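You operate a simulated robot arm through the tools that you are given. There is no shell and no other tool.

You run a simulated robot arm. Do the job below in one go: nothing can be reset, and whatever is moved stays where it is left.

## Task
Turn the small six-leaf disc to 1 and lock it with the purple pin.
Fine: the number stands at the white pointer; roller clamp lever off to turn, on again after.

It is judged by the outcome, as a careful person would: the job done as asked, and still so three seconds after it is handed in. It fails if anything else is knocked over, pushed out of place, dropped, spilled or broken.

## Robot
A 7-joint arm with a two-finger gripper, fixed in place. Base frame: the origin is on the floor under the middle of its stand, x ahead of it, y to its left, z up; the work surface is at about z = 88. Lengths are in cm, angles in rad, forces in N, time in s.
With the tool pointing down near the work surface it reaches from about 34 to 72 cm from the base axis. Its first joint turns from -1.152 to 1.152 rad. Payload 2.45 kg.
The tool frame sits at the grasp point between the pads (the TCP): z along the fingers, y along the line on which they close. The tips reach 2.6 cm beyond it. The gripper opens to 9.6 cm; its body begins 6.9 cm behind the TCP.
Orientation is that of the tool frame in the base frame, as a unit quaternion [w, x, y, z]. With the fingers straight down and closing along the base's y, the tool's x points along the base's -x, its y along +y and its z along -z.

## Interface
- The arm moves only by the tool send_rows. Its argument "commands" is a list of rows, each an object (a shift or turn left out is 0, a gripper value left out holds the last) with "dp": the shift along the tool's x, y, z in units of 500 mm (1.0 is 500 mm), a list of three; "rot": the turn, a rotation vector about the tool's x, y, z in units of 120 degrees (1.0 is 120 degrees), a list of three; "claw": the closure, from 0 (fully open) to 1 (shut). In form: [{"dp": [tx, ty, tz], "rot": [ax, ay, az], "claw": claw}, ...]. A call has 1 to 20 rows; each row is the pose to reach, as a shift and turn from the pose commanded when the call began, along the tool's axes at that moment. A call with a number of a shift or a turn outside -1 to 1 is refused whole. A row lasts 0.2 s, in which the tool goes at most 5 cm and 0.15 rad; a call with a longer step from one row to the next is refused whole, and so is a gripper value outside its range. Where a pose cannot be reached the arm comes as near as it can. A force on the tool above 70 N (or 10 N above the force at the start of the call, whichever is more), or a blocked arm, ends the call early, and 0.2 s more pass. Each finger travels about 5 cm/s and halts on what it meets, pressing with about 42 N; the grip force reading is that of the motor and also rises with nothing between the fingers. The clock runs only during rows and for 0.2 s after the last one: add rows that repeat a pose to give the fingers time. It gives the time, the measured TCP pose, the force on the tool (base axes), the opening and the grip force at its end, in the units of the frame above (readings bear some noise), with the torque about the TCP (base axes, N m) and any sound that the robot's microphone picked up, and new pictures: "show" is both (left out), scene, wrist or none.
- Cameras (640 x 400 px; columns grow to the right, rows downward): "scene" is fixed at [18.3, -40.32, 144.04]; the picture's right is [0.60, -0.80, 0.00], its down [-0.33, -0.25, -0.91] and it looks along [0.73, 0.55, -0.42] (base axes); focal length 251 px, centre (320, 200). "wrist" rides on the gripper at [8.2, 0.3, -9.8] in the tool frame; the picture's right is [-0.04, 1.00, 0.00], its down [-0.73, -0.03, -0.68] and it looks along [-0.68, -0.03, 0.73] (tool axes); focal length 256 px, centre (320, 200).
- pixel_to_xyz(camera, pixels): there is no depth. For up to 12 entries [column, row, z] of the newest picture of that camera ("zoom" is the newest enlarged one), the place [x, y] in the base frame at which the ray of that pixel passes the height z, good to about 0.2 cm. It takes no simulated time.
- enlarge(camera, box): a new picture of the part [left, top, right, bottom] of that camera's present view, enlarged. It takes no simulated time.
- finish_job(): hands the job in; it is judged then, once.

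Leave the gripper open and the arm clear of the work at the hand-in unless told otherwise.

The tools are called after "Request:" as a command line: name --argument value ..., lists and objects as JSON in quotes. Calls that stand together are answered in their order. send_rows: Moves the arm, as the interface text tells. Its arguments: {"type":"object","properties":{"commands":{"type":"array","items":{"type":"object","properties":{"dp":{"type":"array","items":{"type":"number"}},"rot":{"type":"array","items":{"type":"number"}},"claw":{"type":"number"}}}},"show":{"type":"string","enum":["both","scene","wrist","none"]}},"required":["commands"]} The other tools are called the same way: pixel_to_xyz (camera, pixels) gives the place at which the rays of pixels pass given heights; enlarge (camera, box) takes an enlarged picture of a part of a camera's view; finish_job () hands the job in.

At the start:

```text
t: 0.0
ee_pos: [42.43, -10.4, 131.62]
orientation: [0.0, 0.0, 1.0, -0.001]
force: [0.6, 0.4, -0.4]
moment: [-0.01, 0.02, -0.01]
grip_width: 9.63
grip_force: 0.1
```

scene: 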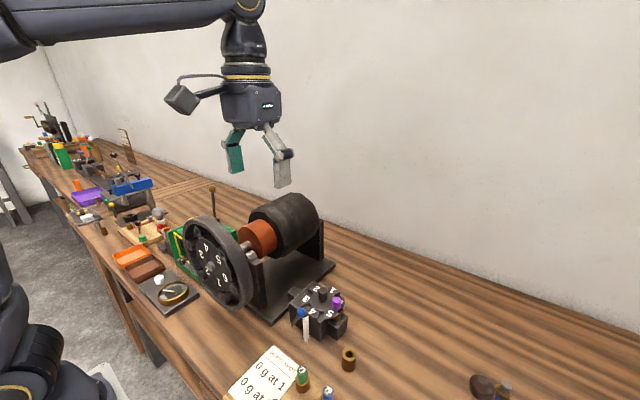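
wrist: 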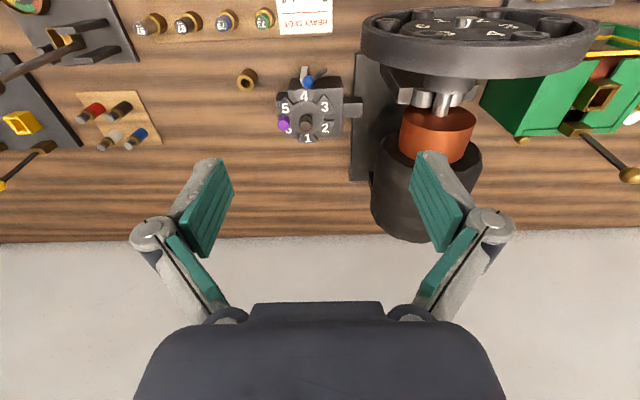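

I see the small six-leaf disc in the wrist picture near (305,115), with numbers 1–6, a purple pin at (283,124), and a blue thing near (306,80). First I'll take enlarged views of both cameras.

Request:
enlarge --camera "wrist" --box '[230, 50, 390, 150]'

Request:
enlarge --camera "scene" --box '[260, 260, 388, 340]'

```text
4.00 times, centred on (310, 100) of wrist
```

zoom: 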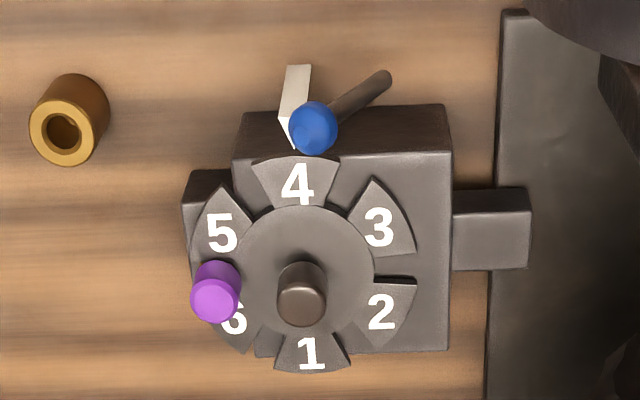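

```text
5.00 times, centred on (324, 300) of scene
```

zoom: 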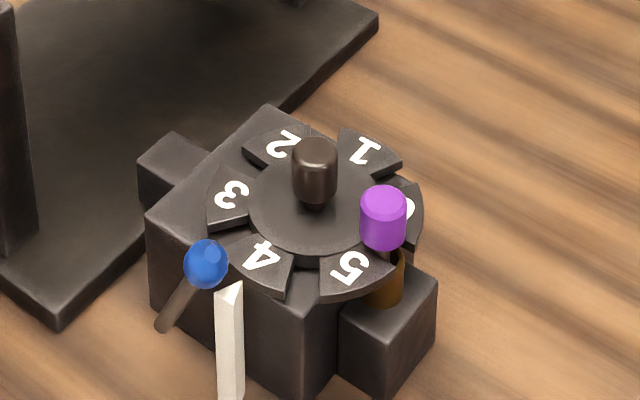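

Wrist view: disc with 4 at the white pointer (side towards the base), purple pin in the slot between 5 and 6, blue-ball lever beside the pointer. I'll now triangulate the knob, pin, ball and pointer from both cameras by asking for their rays at two heights.

Request:
pixel_to_xyz --camera "wrist" --pixels '[[305.5, 122, 88], [305.5, 122, 100], [284, 124.5, 88], [284, 124.5, 100], [308.5, 81.5, 88], [308.5, 81.5, 100], [304.5, 67, 88], [304.5, 67, 100], [247, 82, 88], [247, 82, 100]]'

Request:
pixel_to_xyz --camera "scene" --pixels '[[322.8, 289, 88], [322.8, 289, 100], [336.6, 299, 88], [336.6, 299, 100], [301.2, 312.4, 88], [301.2, 312.4, 100], [305.8, 317.5, 88], [305.8, 317.5, 100], [348, 352, 88], [348, 352, 100]]'

```text
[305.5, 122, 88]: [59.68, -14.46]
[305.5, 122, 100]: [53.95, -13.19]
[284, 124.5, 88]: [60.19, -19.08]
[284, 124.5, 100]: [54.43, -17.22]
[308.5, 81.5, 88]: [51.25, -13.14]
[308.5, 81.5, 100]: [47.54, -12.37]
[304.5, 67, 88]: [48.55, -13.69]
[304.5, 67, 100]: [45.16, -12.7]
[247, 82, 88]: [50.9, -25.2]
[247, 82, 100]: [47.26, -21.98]
```

```text
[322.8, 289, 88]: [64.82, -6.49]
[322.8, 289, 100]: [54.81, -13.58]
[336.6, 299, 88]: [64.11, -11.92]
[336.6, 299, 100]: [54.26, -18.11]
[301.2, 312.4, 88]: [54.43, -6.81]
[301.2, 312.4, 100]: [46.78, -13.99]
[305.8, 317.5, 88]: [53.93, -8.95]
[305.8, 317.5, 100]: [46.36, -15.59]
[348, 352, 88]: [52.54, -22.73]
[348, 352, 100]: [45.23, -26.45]
```

Triangulated: knob top about (54.4,-13.2,99), purple pin top about (55.2,-17.4,98.7), blue ball about (48.3,-12.5,97.6). The big wheel's near edge is around (42,-5,107), so I'll stay at lower y. I'll go down to about (46,-16,112) for a closer look.

Request:
send_rows --commands '[{"dp": [-0.014, -0.022, 0.078]}, {"dp": [-0.029, -0.045, 0.157]}, {"dp": [-0.043, -0.067, 0.235]}, {"dp": [-0.058, -0.09, 0.314]}, {"dp": [-0.072, -0.112, 0.392]}, {"dp": [-0.072, -0.112, 0.392]}]' --show "both"

```text
t: 1.4
ee_pos: [45.98, -15.83, 111.93]
orientation: [0.0, 0.001, 1.0, 0.0]
force: [0.4, -0.7, 0.2]
moment: [0.02, -0.01, 0.02]
grip_width: 9.6
grip_force: 0.0
```

scene: 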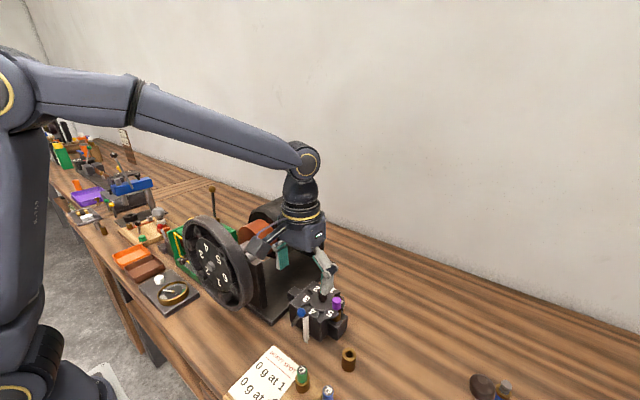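
wrist: 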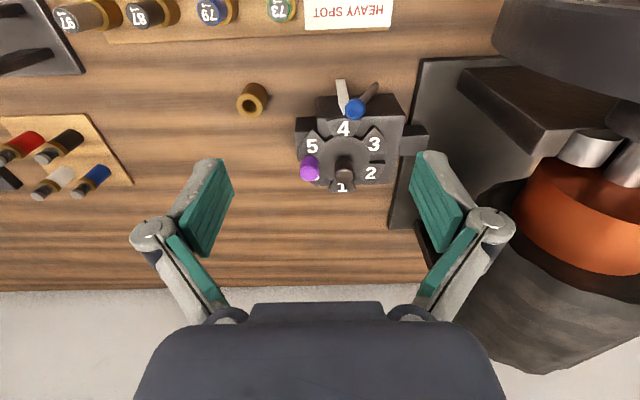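

Closer now. I'll enlarge the wrist view of the disc, plus the scene view of it and its surroundings.

Request:
enlarge --camera "wrist" --box '[280, 70, 440, 200]'

Request:
enlarge --camera "scene" --box '[270, 265, 370, 375]'

Request:
enlarge --camera "wrist" --box '[220, 70, 300, 130]'

```text
3.08 times, centred on (360, 135) of wrist
```

zoom: 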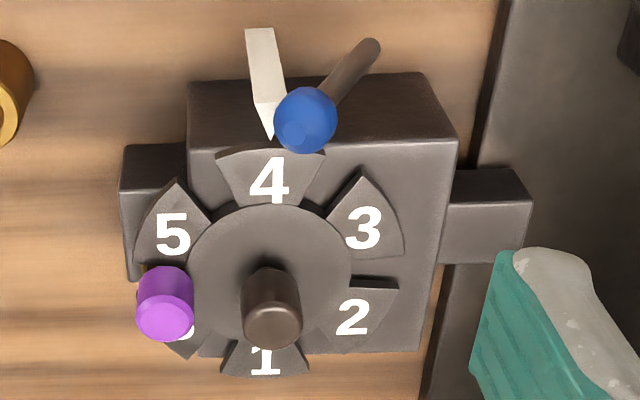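

```text
3.64 times, centred on (320, 320) of scene
```

zoom: 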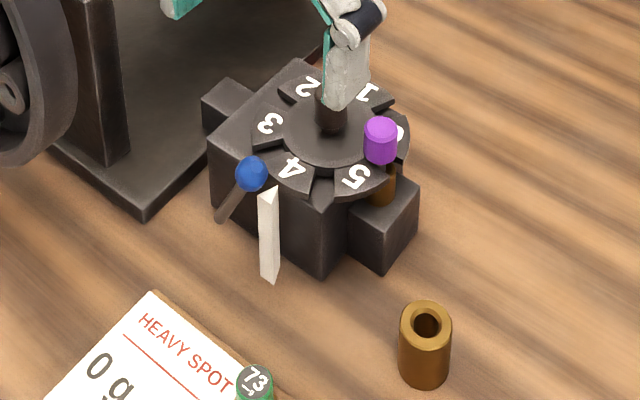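

```text
6.67 times, centred on (260, 100) of wrist
```

zoom: 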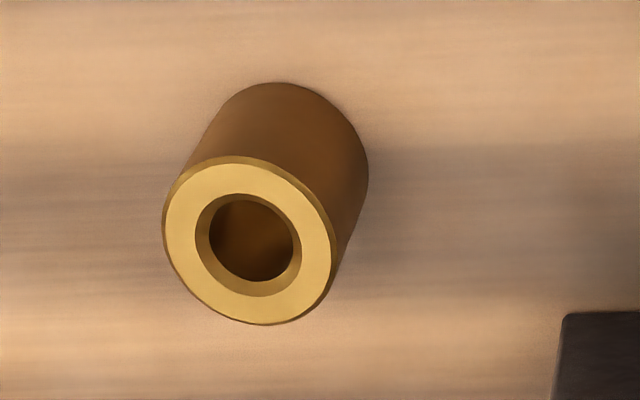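

The brass tube with the chamfered hole looks like a parking socket for the pin. I'll triangulate the numbers, rod end, socket hole and pin from both views.

Request:
pixel_to_xyz --camera "wrist" --pixels '[[376.9, 84.6, 88], [376.9, 84.6, 98], [355.5, 109, 98], [309.7, 172.3, 98], [344.4, 173.2, 98], [249.5, 105.7, 88], [249.5, 105.7, 98], [343.5, 128.4, 96], [312, 146.3, 96], [370.4, 172.9, 96], [342.1, 186.9, 96], [374, 143.7, 96]]'

Request:
pixel_to_xyz --camera "scene" --pixels '[[292.4, 325.4, 88], [292.4, 325.4, 98], [300.7, 312.3, 98], [336.7, 300.2, 98], [322.8, 289, 98], [349.3, 353.5, 88], [349.3, 353.5, 98], [311.7, 310.9, 96], [329.5, 313.9, 96], [316.3, 288.9, 96], [333.1, 291.1, 96], [306.2, 298.8, 96]]'

```text
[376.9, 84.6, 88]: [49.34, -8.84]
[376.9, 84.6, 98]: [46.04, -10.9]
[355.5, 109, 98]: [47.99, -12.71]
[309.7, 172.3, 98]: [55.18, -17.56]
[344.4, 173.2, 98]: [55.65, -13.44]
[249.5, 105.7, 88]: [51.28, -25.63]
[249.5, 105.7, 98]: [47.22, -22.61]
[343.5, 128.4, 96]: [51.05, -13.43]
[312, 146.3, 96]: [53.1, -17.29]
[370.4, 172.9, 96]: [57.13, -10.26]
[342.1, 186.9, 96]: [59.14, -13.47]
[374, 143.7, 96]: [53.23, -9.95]
```

```text
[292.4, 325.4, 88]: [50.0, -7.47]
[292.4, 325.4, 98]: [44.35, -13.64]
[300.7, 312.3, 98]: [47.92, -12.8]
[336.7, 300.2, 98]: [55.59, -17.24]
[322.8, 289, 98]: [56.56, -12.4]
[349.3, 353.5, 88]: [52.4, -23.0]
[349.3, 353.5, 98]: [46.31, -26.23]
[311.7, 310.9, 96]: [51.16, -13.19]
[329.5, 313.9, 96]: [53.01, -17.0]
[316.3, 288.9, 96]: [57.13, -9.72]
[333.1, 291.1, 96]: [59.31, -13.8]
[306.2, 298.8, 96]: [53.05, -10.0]
```

Disc face is at z≈96, centre about (55.1,-13.5); pin at the -y slot (55.0,-17.5), top z≈98.5; blue ball (48,-12.75,98); lever rod foot about (48.2,-9.5,91.3). I need to see the lever's pivot and what's around the disc more closely.

Request:
enlarge --camera "scene" --box '[280, 295, 328, 345]'

Request:
enlarge --camera "wrist" --box '[320, 70, 420, 130]'

Request:
enlarge --camera "scene" --box '[310, 280, 374, 340]'

```text
8.00 times, centred on (304, 320) of scene
```

zoom: 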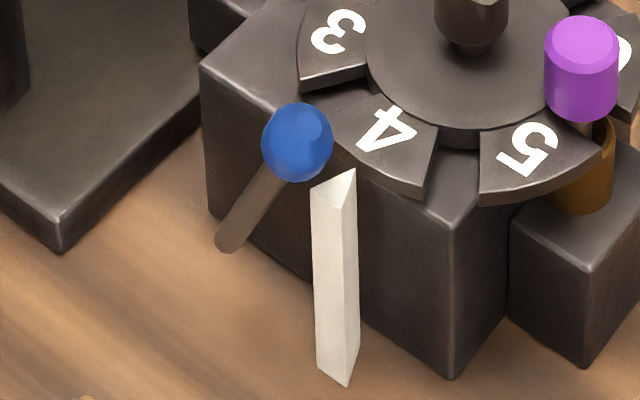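

```text
6.40 times, centred on (370, 100) of wrist
```

zoom: 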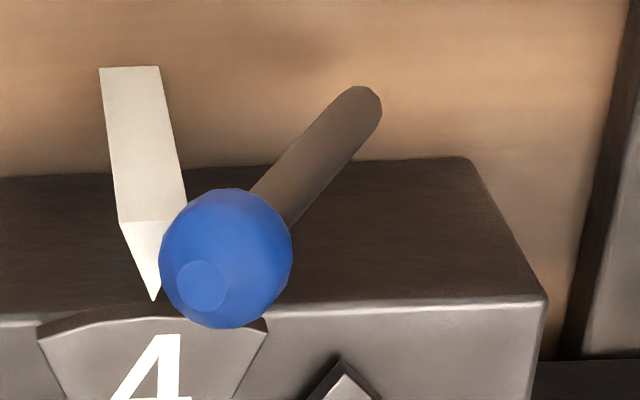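

```text
6.67 times, centred on (342, 310) of scene
```

zoom: 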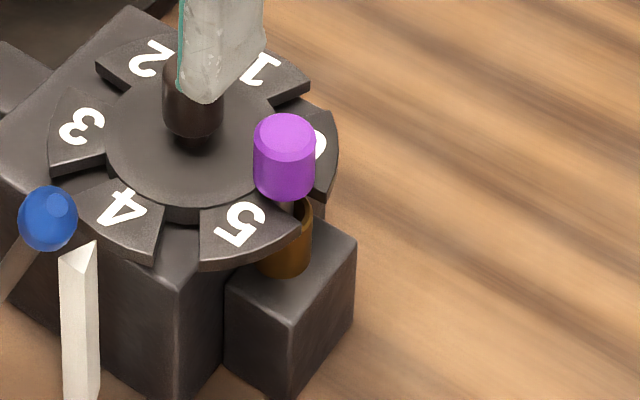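

The lever rod foot is a pivot at the block's front face and the ball leans towards the pointer. I'll zoom on the +y side of the disc (slot between 2 and 3) to look for the roller and tell on from off.

Request:
enlarge --camera "wrist" --box '[352, 125, 432, 185]'

Request:
enlarge --camera "wrist" --box '[290, 125, 370, 200]'

Request:
enlarge --camera "scene" --box '[280, 270, 340, 310]'

```text
6.67 times, centred on (392, 155) of wrist
```

zoom: 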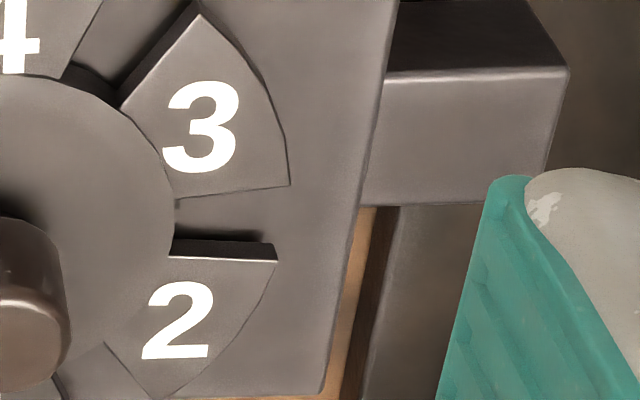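

```text
5.33 times, centred on (330, 162) of wrist
```

zoom: 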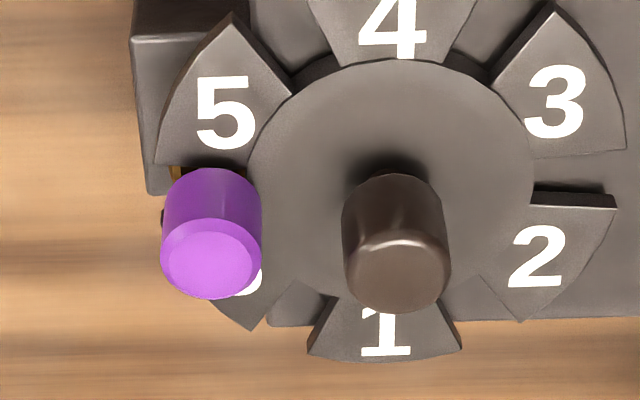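

```text
10.00 times, centred on (310, 290) of scene
```

zoom: 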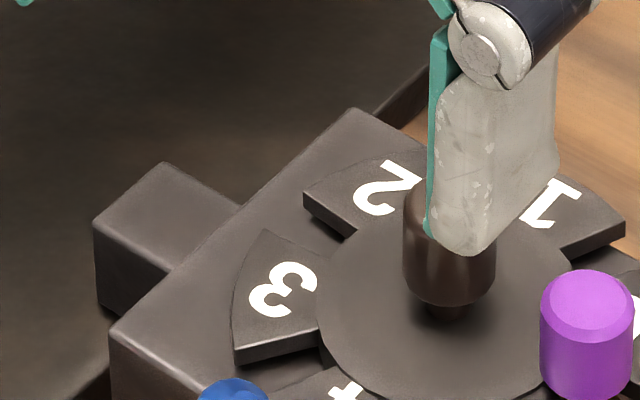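

No roller is visible from above, so on/off can't be read directly; I'll assume the lever is on now and verify by behaviour. First the pin: I'll turn the gripper 90° (camera to the -y side, so fingers close along x and stay clear of the knob) and hover above the pin at (55.1,-17.5,107).

Request:
send_rows --commands '[{"dp": [-0.0152, -0.0028, 0.0082], "rot": [0, 0, -0.0625]}, {"dp": [-0.0304, -0.0056, 0.0164], "rot": [0, 0, -0.125]}, {"dp": [-0.0456, -0.0083, 0.0247], "rot": [0, 0, -0.1875]}, {"dp": [-0.0608, -0.0111, 0.0329], "rot": [0, 0, -0.25]}, {"dp": [-0.076, -0.0139, 0.0411], "rot": [0, 0, -0.3125]}, {"dp": [-0.0912, -0.0167, 0.0493], "rot": [0, 0, -0.375]}, {"dp": [-0.1064, -0.0195, 0.0575], "rot": [0, 0, -0.4375]}, {"dp": [-0.1216, -0.0223, 0.0657], "rot": [0, 0, -0.5]}, {"dp": [-0.1368, -0.025, 0.074], "rot": [0, 0, -0.5625]}, {"dp": [-0.152, -0.0278, 0.0822], "rot": [0, 0, -0.625], "claw": 0.4}, {"dp": [-0.1672, -0.0306, 0.0904], "rot": [0, 0, -0.6875], "claw": 0.4}, {"dp": [-0.1824, -0.0334, 0.0986], "rot": [0, 0, -0.75], "claw": 0.4}, {"dp": [-0.1824, -0.0334, 0.0986], "rot": [0, 0, -0.75], "claw": 0.4}]' --show "both"

```text
t: 4.2
ee_pos: [55.02, -17.59, 107.1]
orientation: [0.001, 0.708, -0.706, 0.0]
force: [0.8, 0.8, 0.5]
moment: [-0.02, -0.02, -0.01]
grip_width: 5.76
grip_force: 0.0
```

scene: 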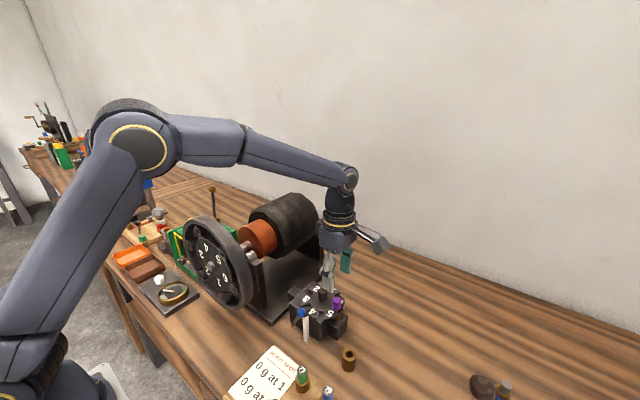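
wrist: 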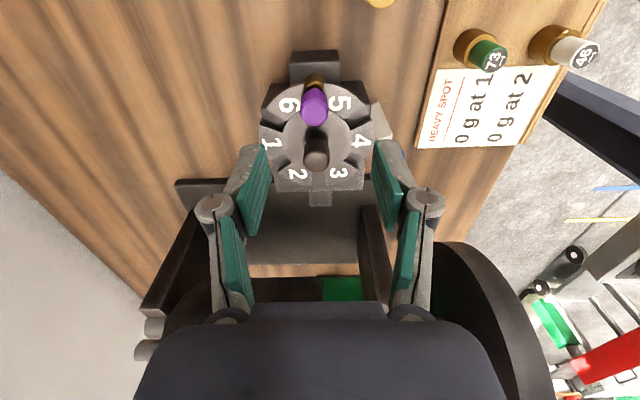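

Now viewing from the -y side. I'll enlarge the pin and disc, and check the pin's ray for position.

Request:
enlarge --camera "wrist" --box '[250, 40, 400, 210]'

Request:
enlarge --camera "wrist" --box '[280, 45, 350, 130]'

Request:
enlarge --camera "scene" --box '[300, 240, 380, 340]'

```text
2.35 times, centred on (325, 125) of wrist
```

zoom: 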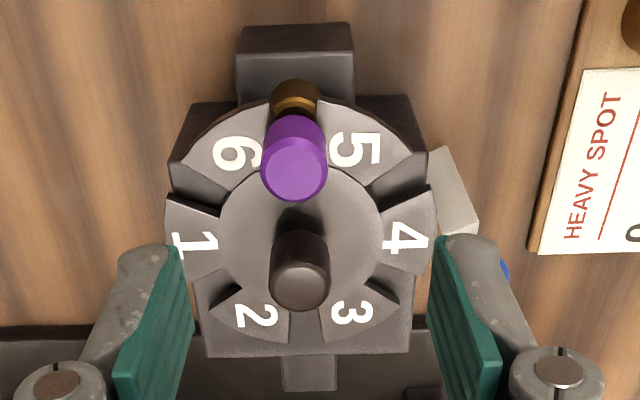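

```text
4.71 times, centred on (315, 88) of wrist
```

zoom: 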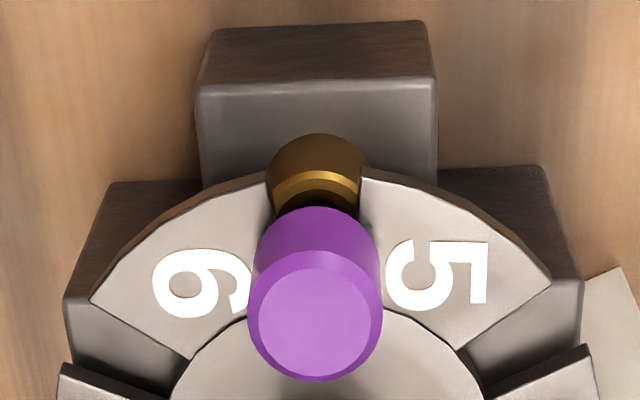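

```text
4.00 times, centred on (340, 290) of scene
```

zoom: 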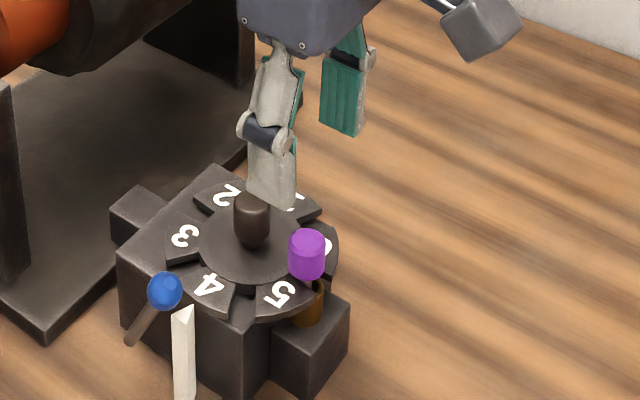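

The pin head is at wrist (314,112). I'll check its ray at z=98.5, along with the knob top at about (315,161) via zoom scale.

Request:
pixel_to_xyz --camera "wrist" --pixels '[[314, 112.4, 98.5], [314, 112.4, 99], [314.2, 158.5, 99], [314.2, 158.5, 99.5], [315, 86, 94], [315, 86, 96]]'

```text
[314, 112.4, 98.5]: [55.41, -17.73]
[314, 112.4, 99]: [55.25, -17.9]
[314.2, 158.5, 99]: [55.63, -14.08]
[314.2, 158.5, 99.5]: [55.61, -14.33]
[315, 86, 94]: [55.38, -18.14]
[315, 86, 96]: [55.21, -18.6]
```

Pin axis is about (55.2,-17.5). I'll descend to TCP z≈99.4 (tips at ~96.8, just above the disc face), with fingers still open around the pin head.

Request:
send_rows --commands '[{"dp": [-0.002, -0.0036, 0.05]}, {"dp": [-0.002, -0.0036, 0.1]}, {"dp": [-0.002, -0.0036, 0.135]}, {"dp": [-0.002, -0.0036, 0.154]}, {"dp": [-0.002, -0.0036, 0.154]}]' --show "both"

```text
t: 5.4
ee_pos: [55.22, -17.41, 99.28]
orientation: [0.0, -0.706, 0.708, 0.0]
force: [-0.3, -0.2, 0.4]
moment: [0.0, 0.04, -0.01]
grip_width: 5.77
grip_force: 0.1
```

scene: 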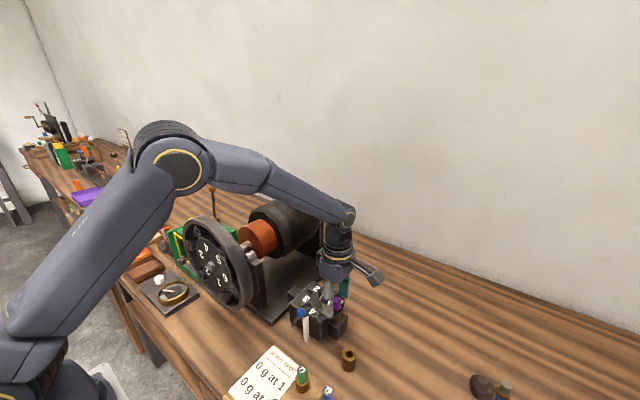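
wrist: 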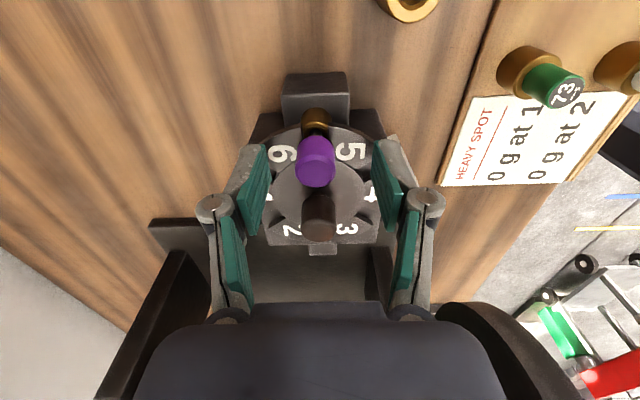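

No contact; the pin head sits between the fingers. Closing on it.

Request:
send_rows --commands '[{"claw": 0.7}, {"claw": 0.7}, {"claw": 0.85}, {"claw": 0.85}, {"claw": 0.85}]' --show "both"

```text
t: 6.6
ee_pos: [55.25, -17.41, 99.34]
orientation: [0.0, 0.707, -0.707, 0.0]
force: [0.8, -0.2, -0.5]
moment: [0.0, -0.03, 0.0]
grip_width: 2.06
grip_force: 42.0
```

scene: 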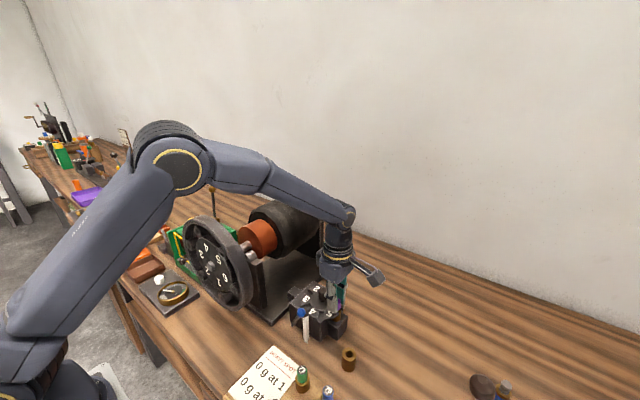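
wrist: 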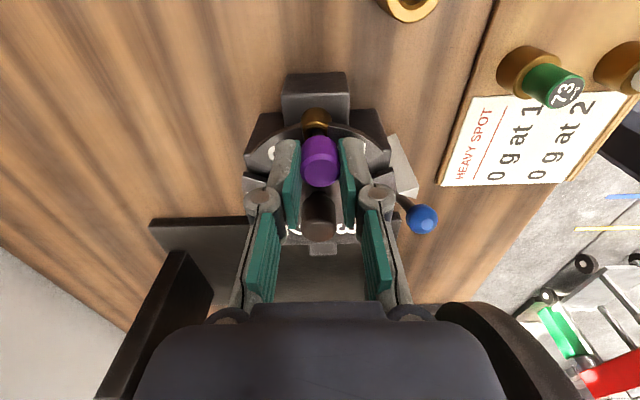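

Gripped: opening 2.06 cm, 42 N. Lifting straight up, slowly first.

Request:
send_rows --commands '[{"dp": [0, 0, -0.01]}, {"dp": [0, 0, -0.02]}, {"dp": [0, 0, -0.04]}, {"dp": [0, 0, -0.08]}, {"dp": [0, 0, -0.12]}, {"dp": [0, 0, -0.16]}, {"dp": [0, 0, -0.16]}]' --show "both"

```text
t: 8.2
ee_pos: [55.31, -17.53, 107.45]
orientation: [0.0, 0.708, -0.707, 0.0]
force: [-0.4, 0.4, -0.5]
moment: [-0.02, -0.01, 0.01]
grip_width: 2.05
grip_force: 42.2
```

scene: 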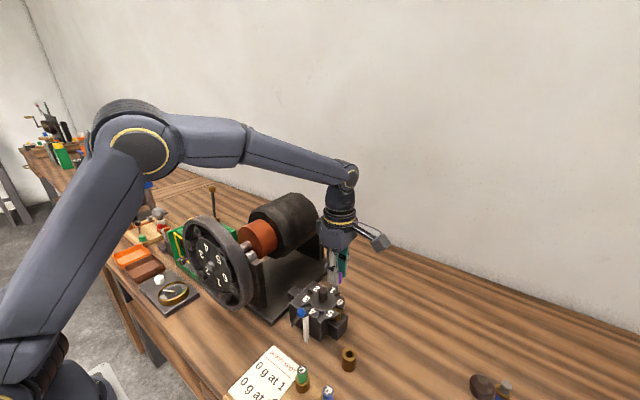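
wrist: 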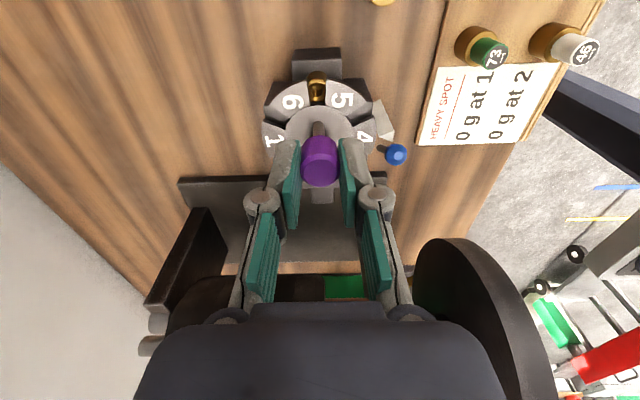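

The pin came out freely. I'll enlarge both views to see the pin shaft and its hole.

Request:
enlarge --camera "scene" --box '[310, 260, 374, 330]'

Request:
enlarge --camera "wrist" --box '[270, 45, 400, 165]'

```text
5.71 times, centred on (342, 295) of scene
```

zoom: 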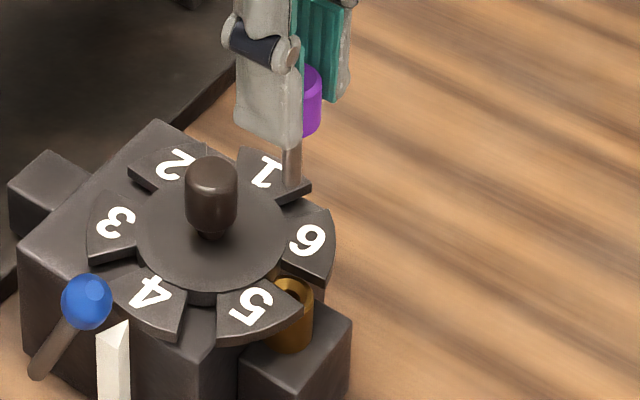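

```text
3.33 times, centred on (335, 105) of wrist
```

zoom: 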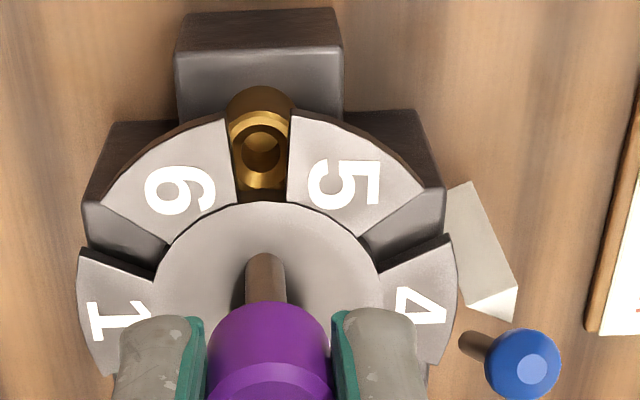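

The pin's shaft is visible hanging below the head. I'll find the shaft's tip height from the scene ray and the bushing hole centre from the wrist view.

Request:
pixel_to_xyz --camera "scene" --pixels '[[337.1, 293.3, 96], [337.1, 293.3, 100], [337.1, 293.3, 104], [340.3, 283.6, 104], [336.9, 311, 92], [336.9, 311, 95]]'

Request:
pixel_to_xyz --camera "wrist" --pixels '[[317.4, 90.7, 92], [317.4, 90.7, 95], [396, 154, 98], [383, 135, 96]]'

```text
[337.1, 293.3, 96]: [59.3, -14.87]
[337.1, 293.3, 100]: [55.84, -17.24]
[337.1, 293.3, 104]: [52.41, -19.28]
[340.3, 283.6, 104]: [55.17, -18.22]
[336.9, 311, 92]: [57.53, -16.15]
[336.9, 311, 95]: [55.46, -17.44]
```

```text
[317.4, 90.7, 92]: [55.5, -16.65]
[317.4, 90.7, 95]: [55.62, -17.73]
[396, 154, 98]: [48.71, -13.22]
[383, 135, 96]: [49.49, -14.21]
```

Shaft tip is about 6.85 cm below the TCP, and the bushing hole is at about (55.4,-17.5) with top z≈95. Next I carry the pin to above the loose brass socket at about (49.7,-24.4).

Request:
send_rows --commands '[{"dp": [0.035, 0.028, 0]}, {"dp": [0.07, 0.056, 0]}, {"dp": [0.105, 0.084, 0]}, {"dp": [0.1374, 0.1122, 0]}, {"dp": [0.1374, 0.1122, 0]}]' --show "both"

```text
t: 9.4
ee_pos: [49.55, -24.47, 107.49]
orientation: [0.0, 0.707, -0.707, 0.0]
force: [0.1, -0.6, -1.2]
moment: [0.02, -0.03, 0.0]
grip_width: 2.02
grip_force: 41.9
```

scene: 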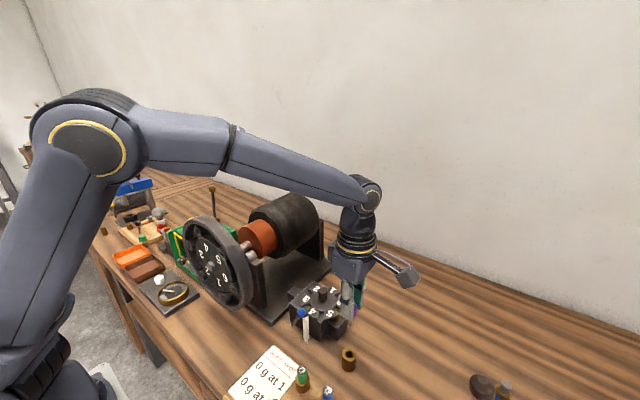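
wrist: 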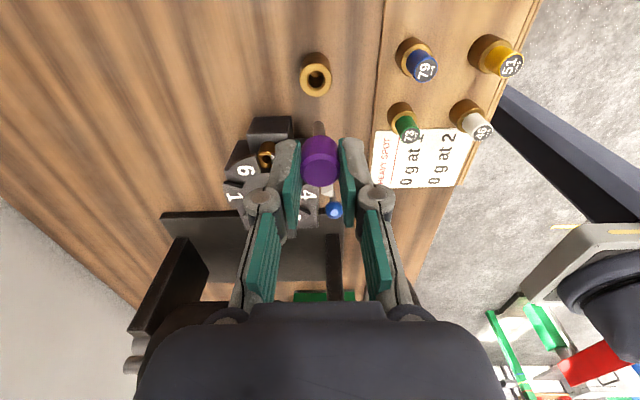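

Hovering near the socket; its hole is at about wrist (315,79). I'll zoom and compute its position precisely.

Request:
enlarge --camera "wrist" --box '[280, 45, 360, 145]'

Request:
enlarge --camera "scene" --box '[315, 290, 385, 380]'

Request:
pixel_to_xyz --camera "wrist" --pixels '[[315.5, 79, 92.2], [315.5, 79, 91.5], [315.5, 79, 93]]'

Request:
pixel_to_xyz --camera "scene" --pixels '[[349.3, 353.5, 92.2], [349.3, 353.5, 91.5], [349.3, 353.5, 93]]'

```text
4.00 times, centred on (320, 95) of wrist
```

zoom: 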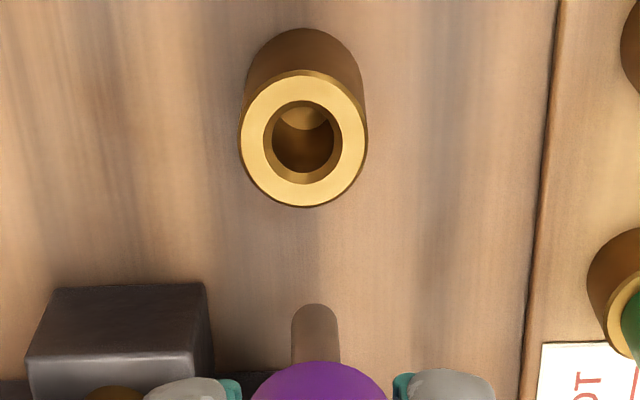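

```text
4.44 times, centred on (350, 335) of scene
```

zoom: 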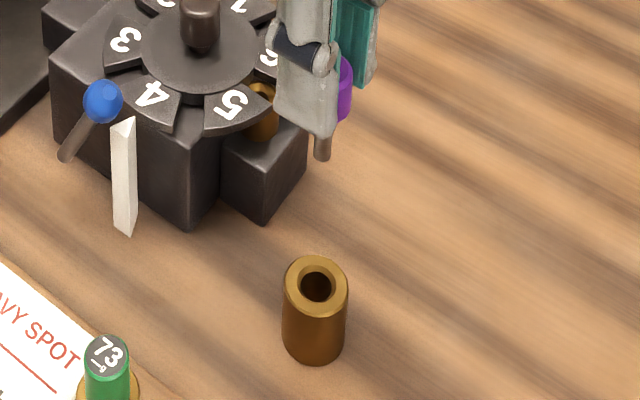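

```text
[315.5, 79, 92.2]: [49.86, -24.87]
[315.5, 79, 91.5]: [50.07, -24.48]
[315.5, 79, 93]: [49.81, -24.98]
```

```text
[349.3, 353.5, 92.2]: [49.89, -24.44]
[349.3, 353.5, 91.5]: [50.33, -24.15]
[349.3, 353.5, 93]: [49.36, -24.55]
```

Socket hole centre is about (49.9,-24.6), top z≈92.2. I'll align and lower until the shaft tip is just above the socket (TCP z≈100).

Request:
send_rows --commands '[{"dp": [0.0026, -0.007, 0.05]}, {"dp": [0.0026, -0.007, 0.1]}, {"dp": [0.0026, -0.007, 0.14]}, {"dp": [0.0026, -0.007, 0.14]}]' --show "both"

Request:
enlarge --camera "scene" --box '[315, 300, 385, 380]'

Request:
enlarge --camera "wrist" --box '[280, 60, 360, 180]'

```text
t: 10.4
ee_pos: [50.01, -24.62, 100.36]
orientation: [0.0, 0.707, -0.707, 0.0]
force: [-0.7, 0.8, -0.3]
moment: [0.0, 0.05, -0.01]
grip_width: 2.04
grip_force: 42.0
```

scene: 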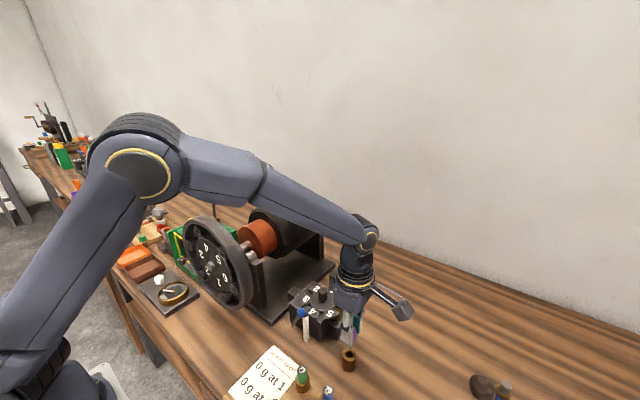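
wrist: 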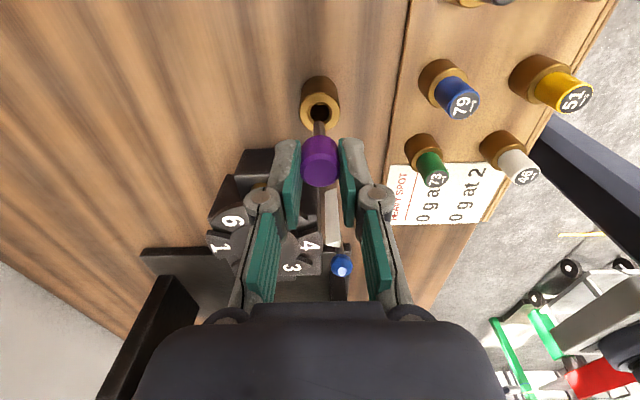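

```text
5.00 times, centred on (350, 340) of scene
```

zoom: 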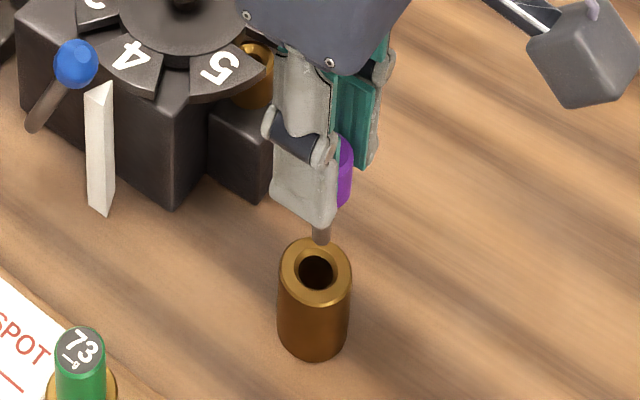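

```text
3.33 times, centred on (320, 120) of wrist
```

zoom: 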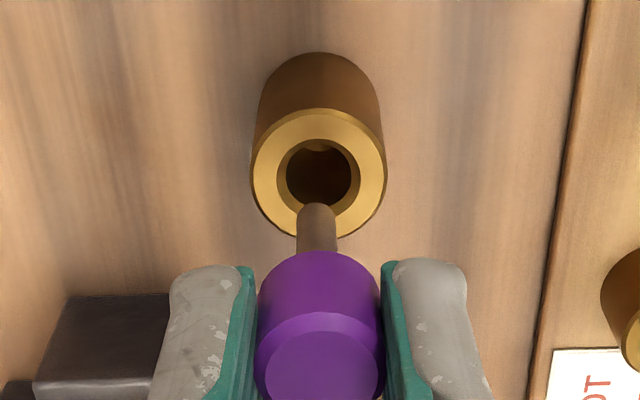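

Tip is just above the socket. I'll compare the tip's and hole's positions through the wrist rays.

Request:
pixel_to_xyz --camera "wrist" --pixels '[[319.1, 122.5, 93.5], [319.1, 122.5, 93.5], [320, 112.5, 92.2], [320, 112.5, 92.2], [320, 112.5, 92.2]]'

Request:
pixel_to_xyz --camera "scene" --pixels '[[350.2, 348, 93.5], [350.2, 348, 94], [349.4, 354, 92.2], [349.4, 354, 92.2]]'

```text
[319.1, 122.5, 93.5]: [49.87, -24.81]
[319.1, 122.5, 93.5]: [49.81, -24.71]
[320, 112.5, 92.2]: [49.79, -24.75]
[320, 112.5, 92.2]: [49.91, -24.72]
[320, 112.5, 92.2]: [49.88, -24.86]
```

```text
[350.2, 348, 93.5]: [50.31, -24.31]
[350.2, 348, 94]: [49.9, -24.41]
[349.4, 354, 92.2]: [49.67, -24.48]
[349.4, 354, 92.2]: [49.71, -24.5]
```

Aligned within about 0.15 cm. Shifting 0.15 cm in -x and lowering the shaft about 3 cm into the socket, slowly.

Request:
send_rows --commands '[{"dp": [0, 0.003, 0.01]}, {"dp": [0, 0.003, 0.02]}, {"dp": [0, 0.003, 0.03]}, {"dp": [0, 0.003, 0.04]}, {"dp": [0, 0.003, 0.05]}, {"dp": [0, 0.003, 0.06]}, {"dp": [0, 0.003, 0.06]}]' --show "both"

Request:
enlarge --camera "scene" --box '[315, 300, 385, 380]'

Request:
enlarge --camera "wrist" --box '[280, 60, 360, 180]'

```text
t: 12.0
ee_pos: [49.92, -24.55, 97.29]
orientation: [0.0, 0.708, -0.707, 0.0]
force: [0.6, 0.0, -0.3]
moment: [0.01, 0.01, 0.01]
grip_width: 2.05
grip_force: 41.9
```

scene: 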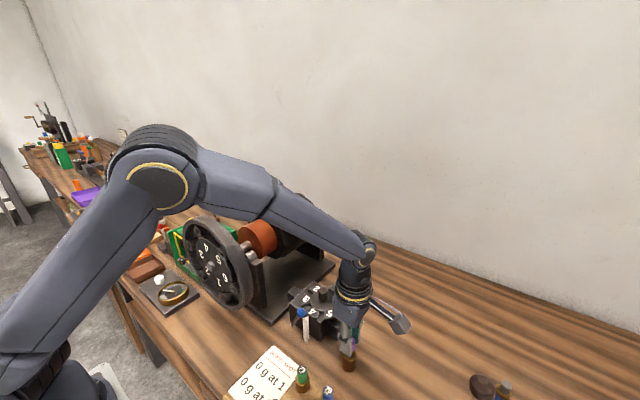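
wrist: 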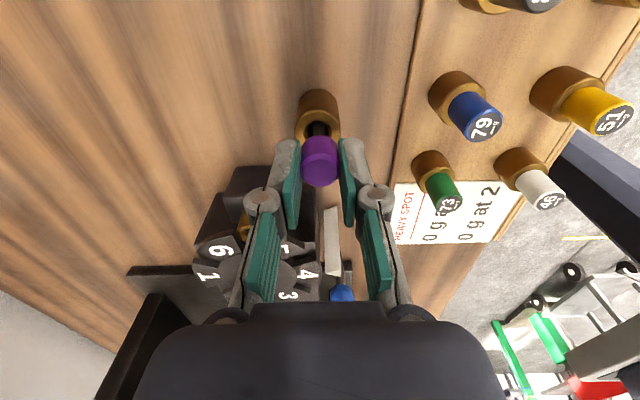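

```text
5.00 times, centred on (350, 340) of scene
```

zoom: 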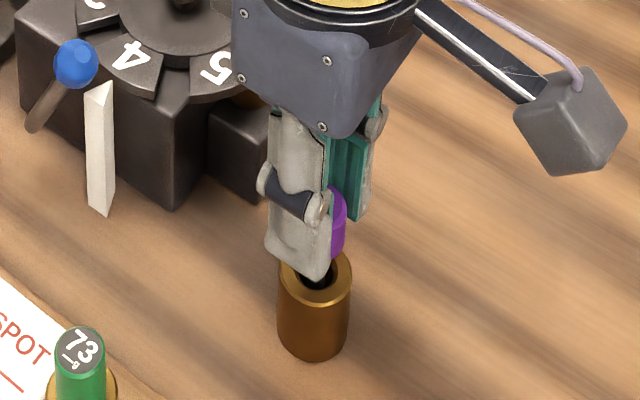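

```text
3.33 times, centred on (320, 120) of wrist
```

zoom: 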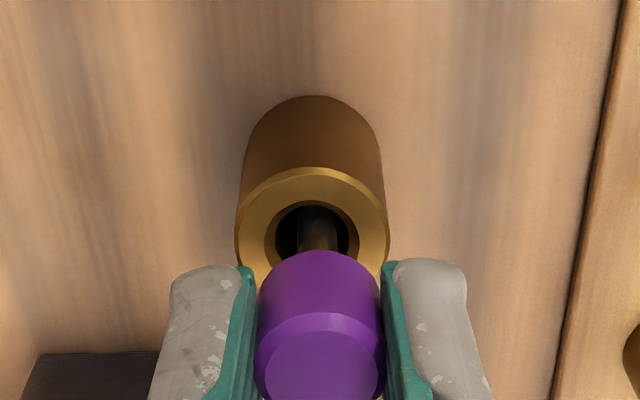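

The shaft is in the hole. Lowering a further ~1.6 cm in small steps, watching force.

Request:
send_rows --commands '[{"dp": [0, 0, 0.008]}, {"dp": [0, 0, 0.016]}, {"dp": [0, 0, 0.024]}, {"dp": [0, 0, 0.032]}, {"dp": [0, 0, 0.032]}]' --show "both"

Request:
enlarge --camera "scene" --box '[315, 300, 385, 380]'

```text
t: 13.2
ee_pos: [49.92, -24.54, 95.69]
orientation: [0.001, -0.707, 0.707, -0.001]
force: [0.1, -0.3, -0.9]
moment: [-0.03, 0.02, -0.01]
grip_width: 2.01
grip_force: 41.4
```

scene: 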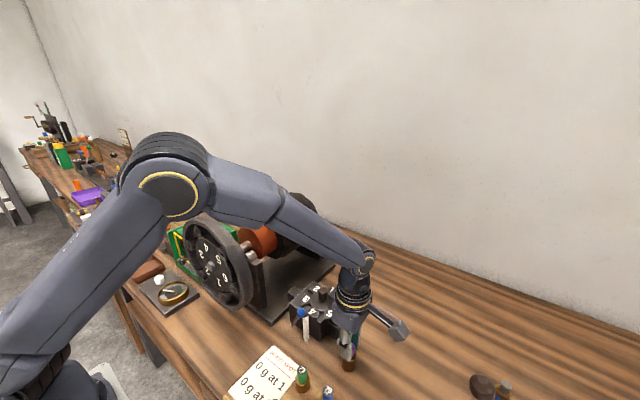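
wrist: 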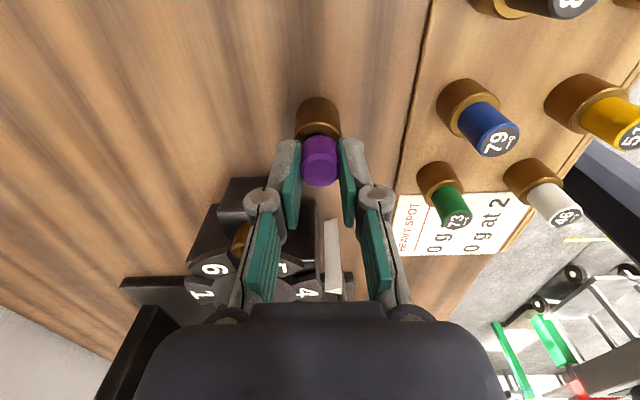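

```text
5.00 times, centred on (350, 340) of scene
```

zoom: 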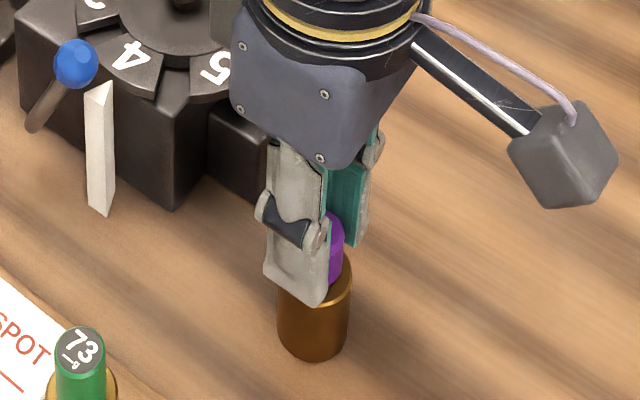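

No contact yet. A little lower (0.4 cm), then open the fingers to let the pin seat.

Request:
send_rows --commands '[{"dp": [0, 0, 0.004]}, {"dp": [0, 0, 0.008]}, {"dp": [0, 0, 0.008]}]' --show "none"

```text
t: 14.0
ee_pos: [49.85, -24.62, 95.37]
orientation: [0.0, 0.707, -0.707, 0.0]
force: [-0.2, -0.6, -0.4]
moment: [-0.02, 0.02, 0.0]
grip_width: 2.04
grip_force: 42.1
```

No force yet at z=95.4. I'll open the fingers to about 4.3 cm.

Request:
send_rows --commands '[{"claw": 0.75}, {"claw": 0.65}, {"claw": 0.55}, {"claw": 0.55}]' --show "both"

Request:
enlarge --camera "wrist" --box '[270, 80, 370, 200]'

```text
t: 15.0
ee_pos: [49.9, -24.53, 95.32]
orientation: [0.0, 0.708, -0.707, 0.0]
force: [-0.3, 0.0, -0.1]
moment: [0.02, -0.04, -0.04]
grip_width: 4.29
grip_force: 0.0
```

scene: 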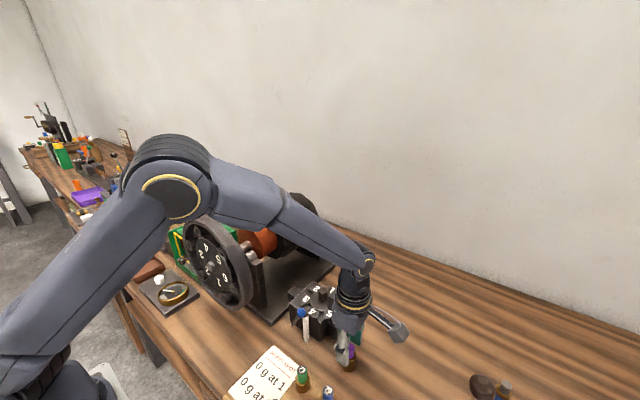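
wrist: 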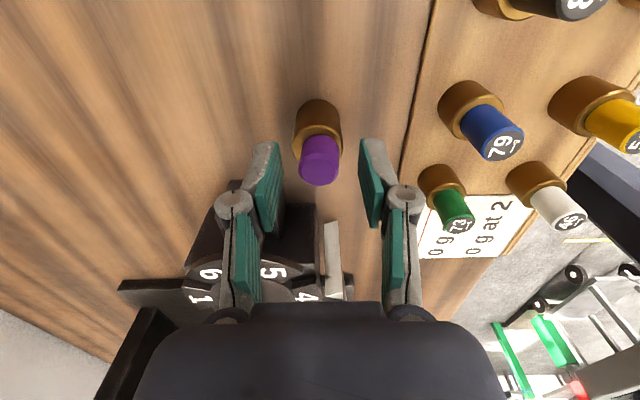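

```text
3.33 times, centred on (320, 140) of wrist
```

zoom: 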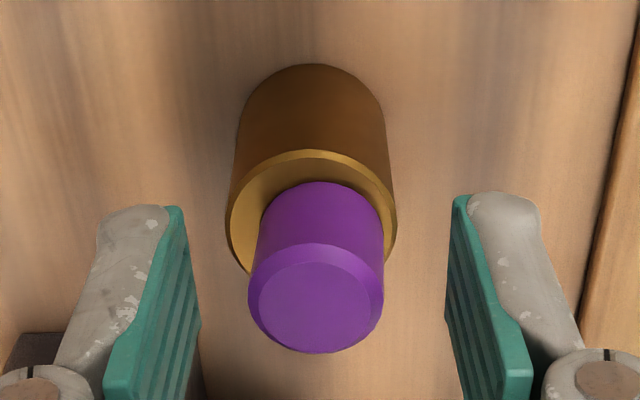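

The pin stands parked in the socket. I'll rise straight up 12 cm, then study the lever and the clearances to the big wheel.

Request:
send_rows --commands '[{"dp": [0, 0, -0.02]}, {"dp": [0, 0, -0.06]}, {"dp": [0, 0, -0.12]}, {"dp": [0, 0, -0.18]}, {"dp": [0, 0, -0.24]}, {"dp": [0, 0, -0.24]}]' --show "both"

Request:
enlarge --camera "scene" --box '[170, 190, 340, 340]'

Request:
enlarge --camera "scene" --box '[230, 240, 320, 340]'

```text
t: 16.4
ee_pos: [49.75, -24.44, 107.32]
orientation: [-0.001, 0.707, -0.707, 0.0]
force: [-0.2, 0.5, 0.1]
moment: [0.02, 0.0, 0.0]
grip_width: 4.32
grip_force: 0.0
```

scene: 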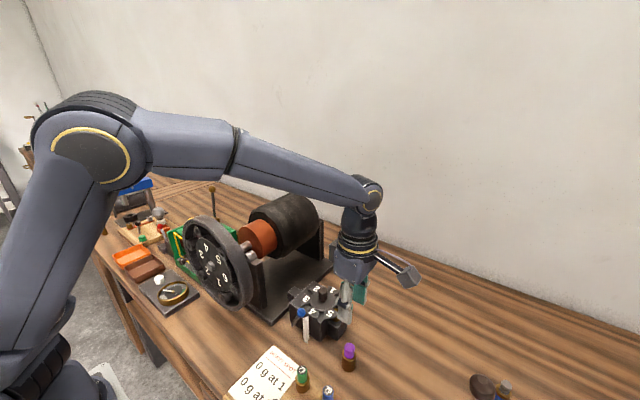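
wrist: 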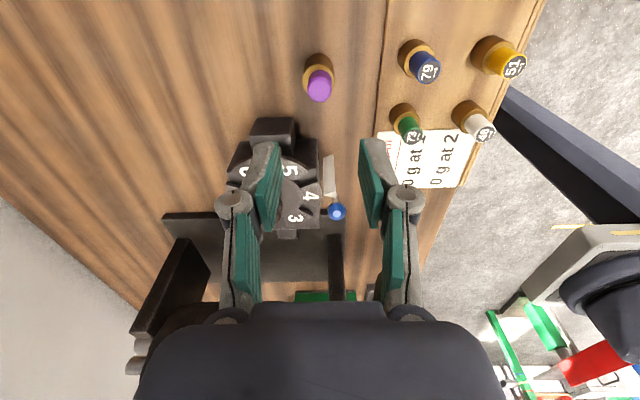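

```text
2.67 times, centred on (255, 265) of scene
```

zoom: 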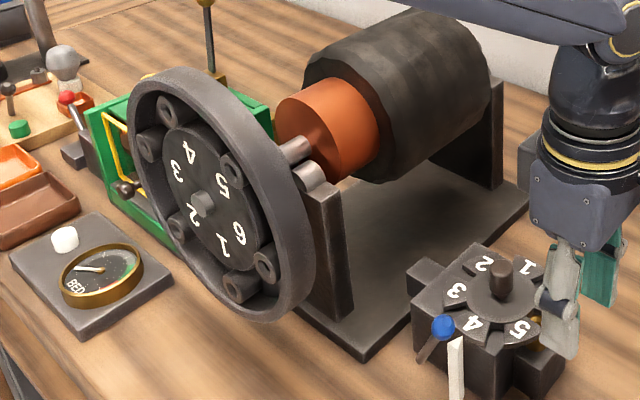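

```text
4.00 times, centred on (275, 290) of scene
```

zoom: 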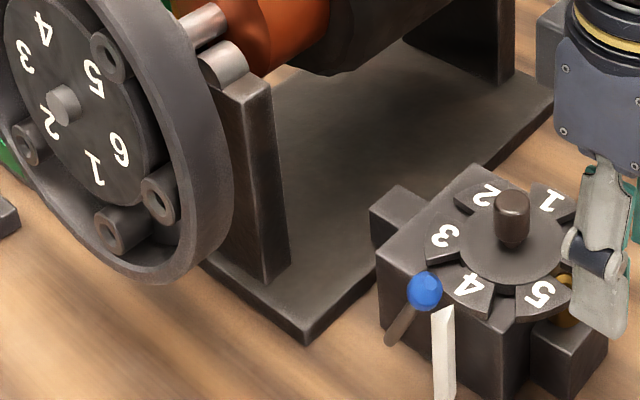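

The pin stands in the socket. The wheel's near edge is around x 39–43, y≈-5.7, z≈107, so I must keep the gripper body clear of it while working the lever. I'll zoom on the ball and pointer from this viewpoint.

Request:
enlarge --camera "wrist" --box '[280, 130, 380, 240]'

Request:
pixel_to_xyz --camera "wrist" --pixels '[[337, 212, 98], [337, 212, 97.5], [337, 212, 98], [333, 198, 96], [329, 160, 88], [335, 290, 100], [335, 240, 100]]'

Request:
pixel_to_xyz --camera "scene" --pixels '[[308.4, 316, 96], [303, 318.5, 96], [300.7, 312.3, 98], [300.7, 312.3, 98], [264, 312, 88], [275, 330, 88], [262, 262, 98], [251, 262, 98]]'

```text
3.64 times, centred on (330, 185) of wrist
```

zoom: 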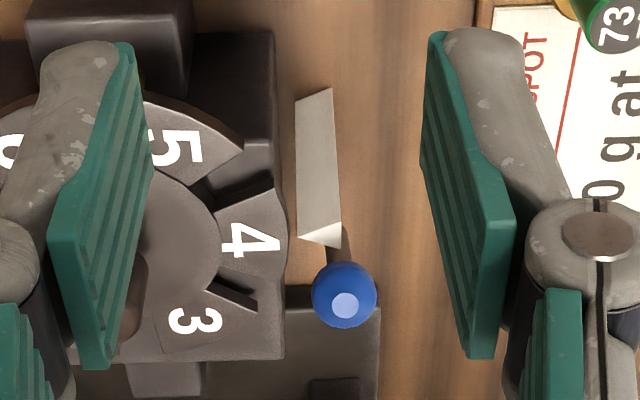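

```text
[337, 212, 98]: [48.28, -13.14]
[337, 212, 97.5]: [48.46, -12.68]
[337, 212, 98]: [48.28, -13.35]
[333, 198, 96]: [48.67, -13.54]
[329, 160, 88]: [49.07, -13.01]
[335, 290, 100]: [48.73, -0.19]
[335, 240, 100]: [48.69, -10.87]
```

```text
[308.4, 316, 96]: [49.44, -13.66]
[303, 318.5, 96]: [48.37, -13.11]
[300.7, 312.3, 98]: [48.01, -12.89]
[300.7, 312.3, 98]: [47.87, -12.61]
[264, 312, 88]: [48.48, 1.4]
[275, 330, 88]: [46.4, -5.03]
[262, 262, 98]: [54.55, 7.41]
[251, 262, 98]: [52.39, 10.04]
```

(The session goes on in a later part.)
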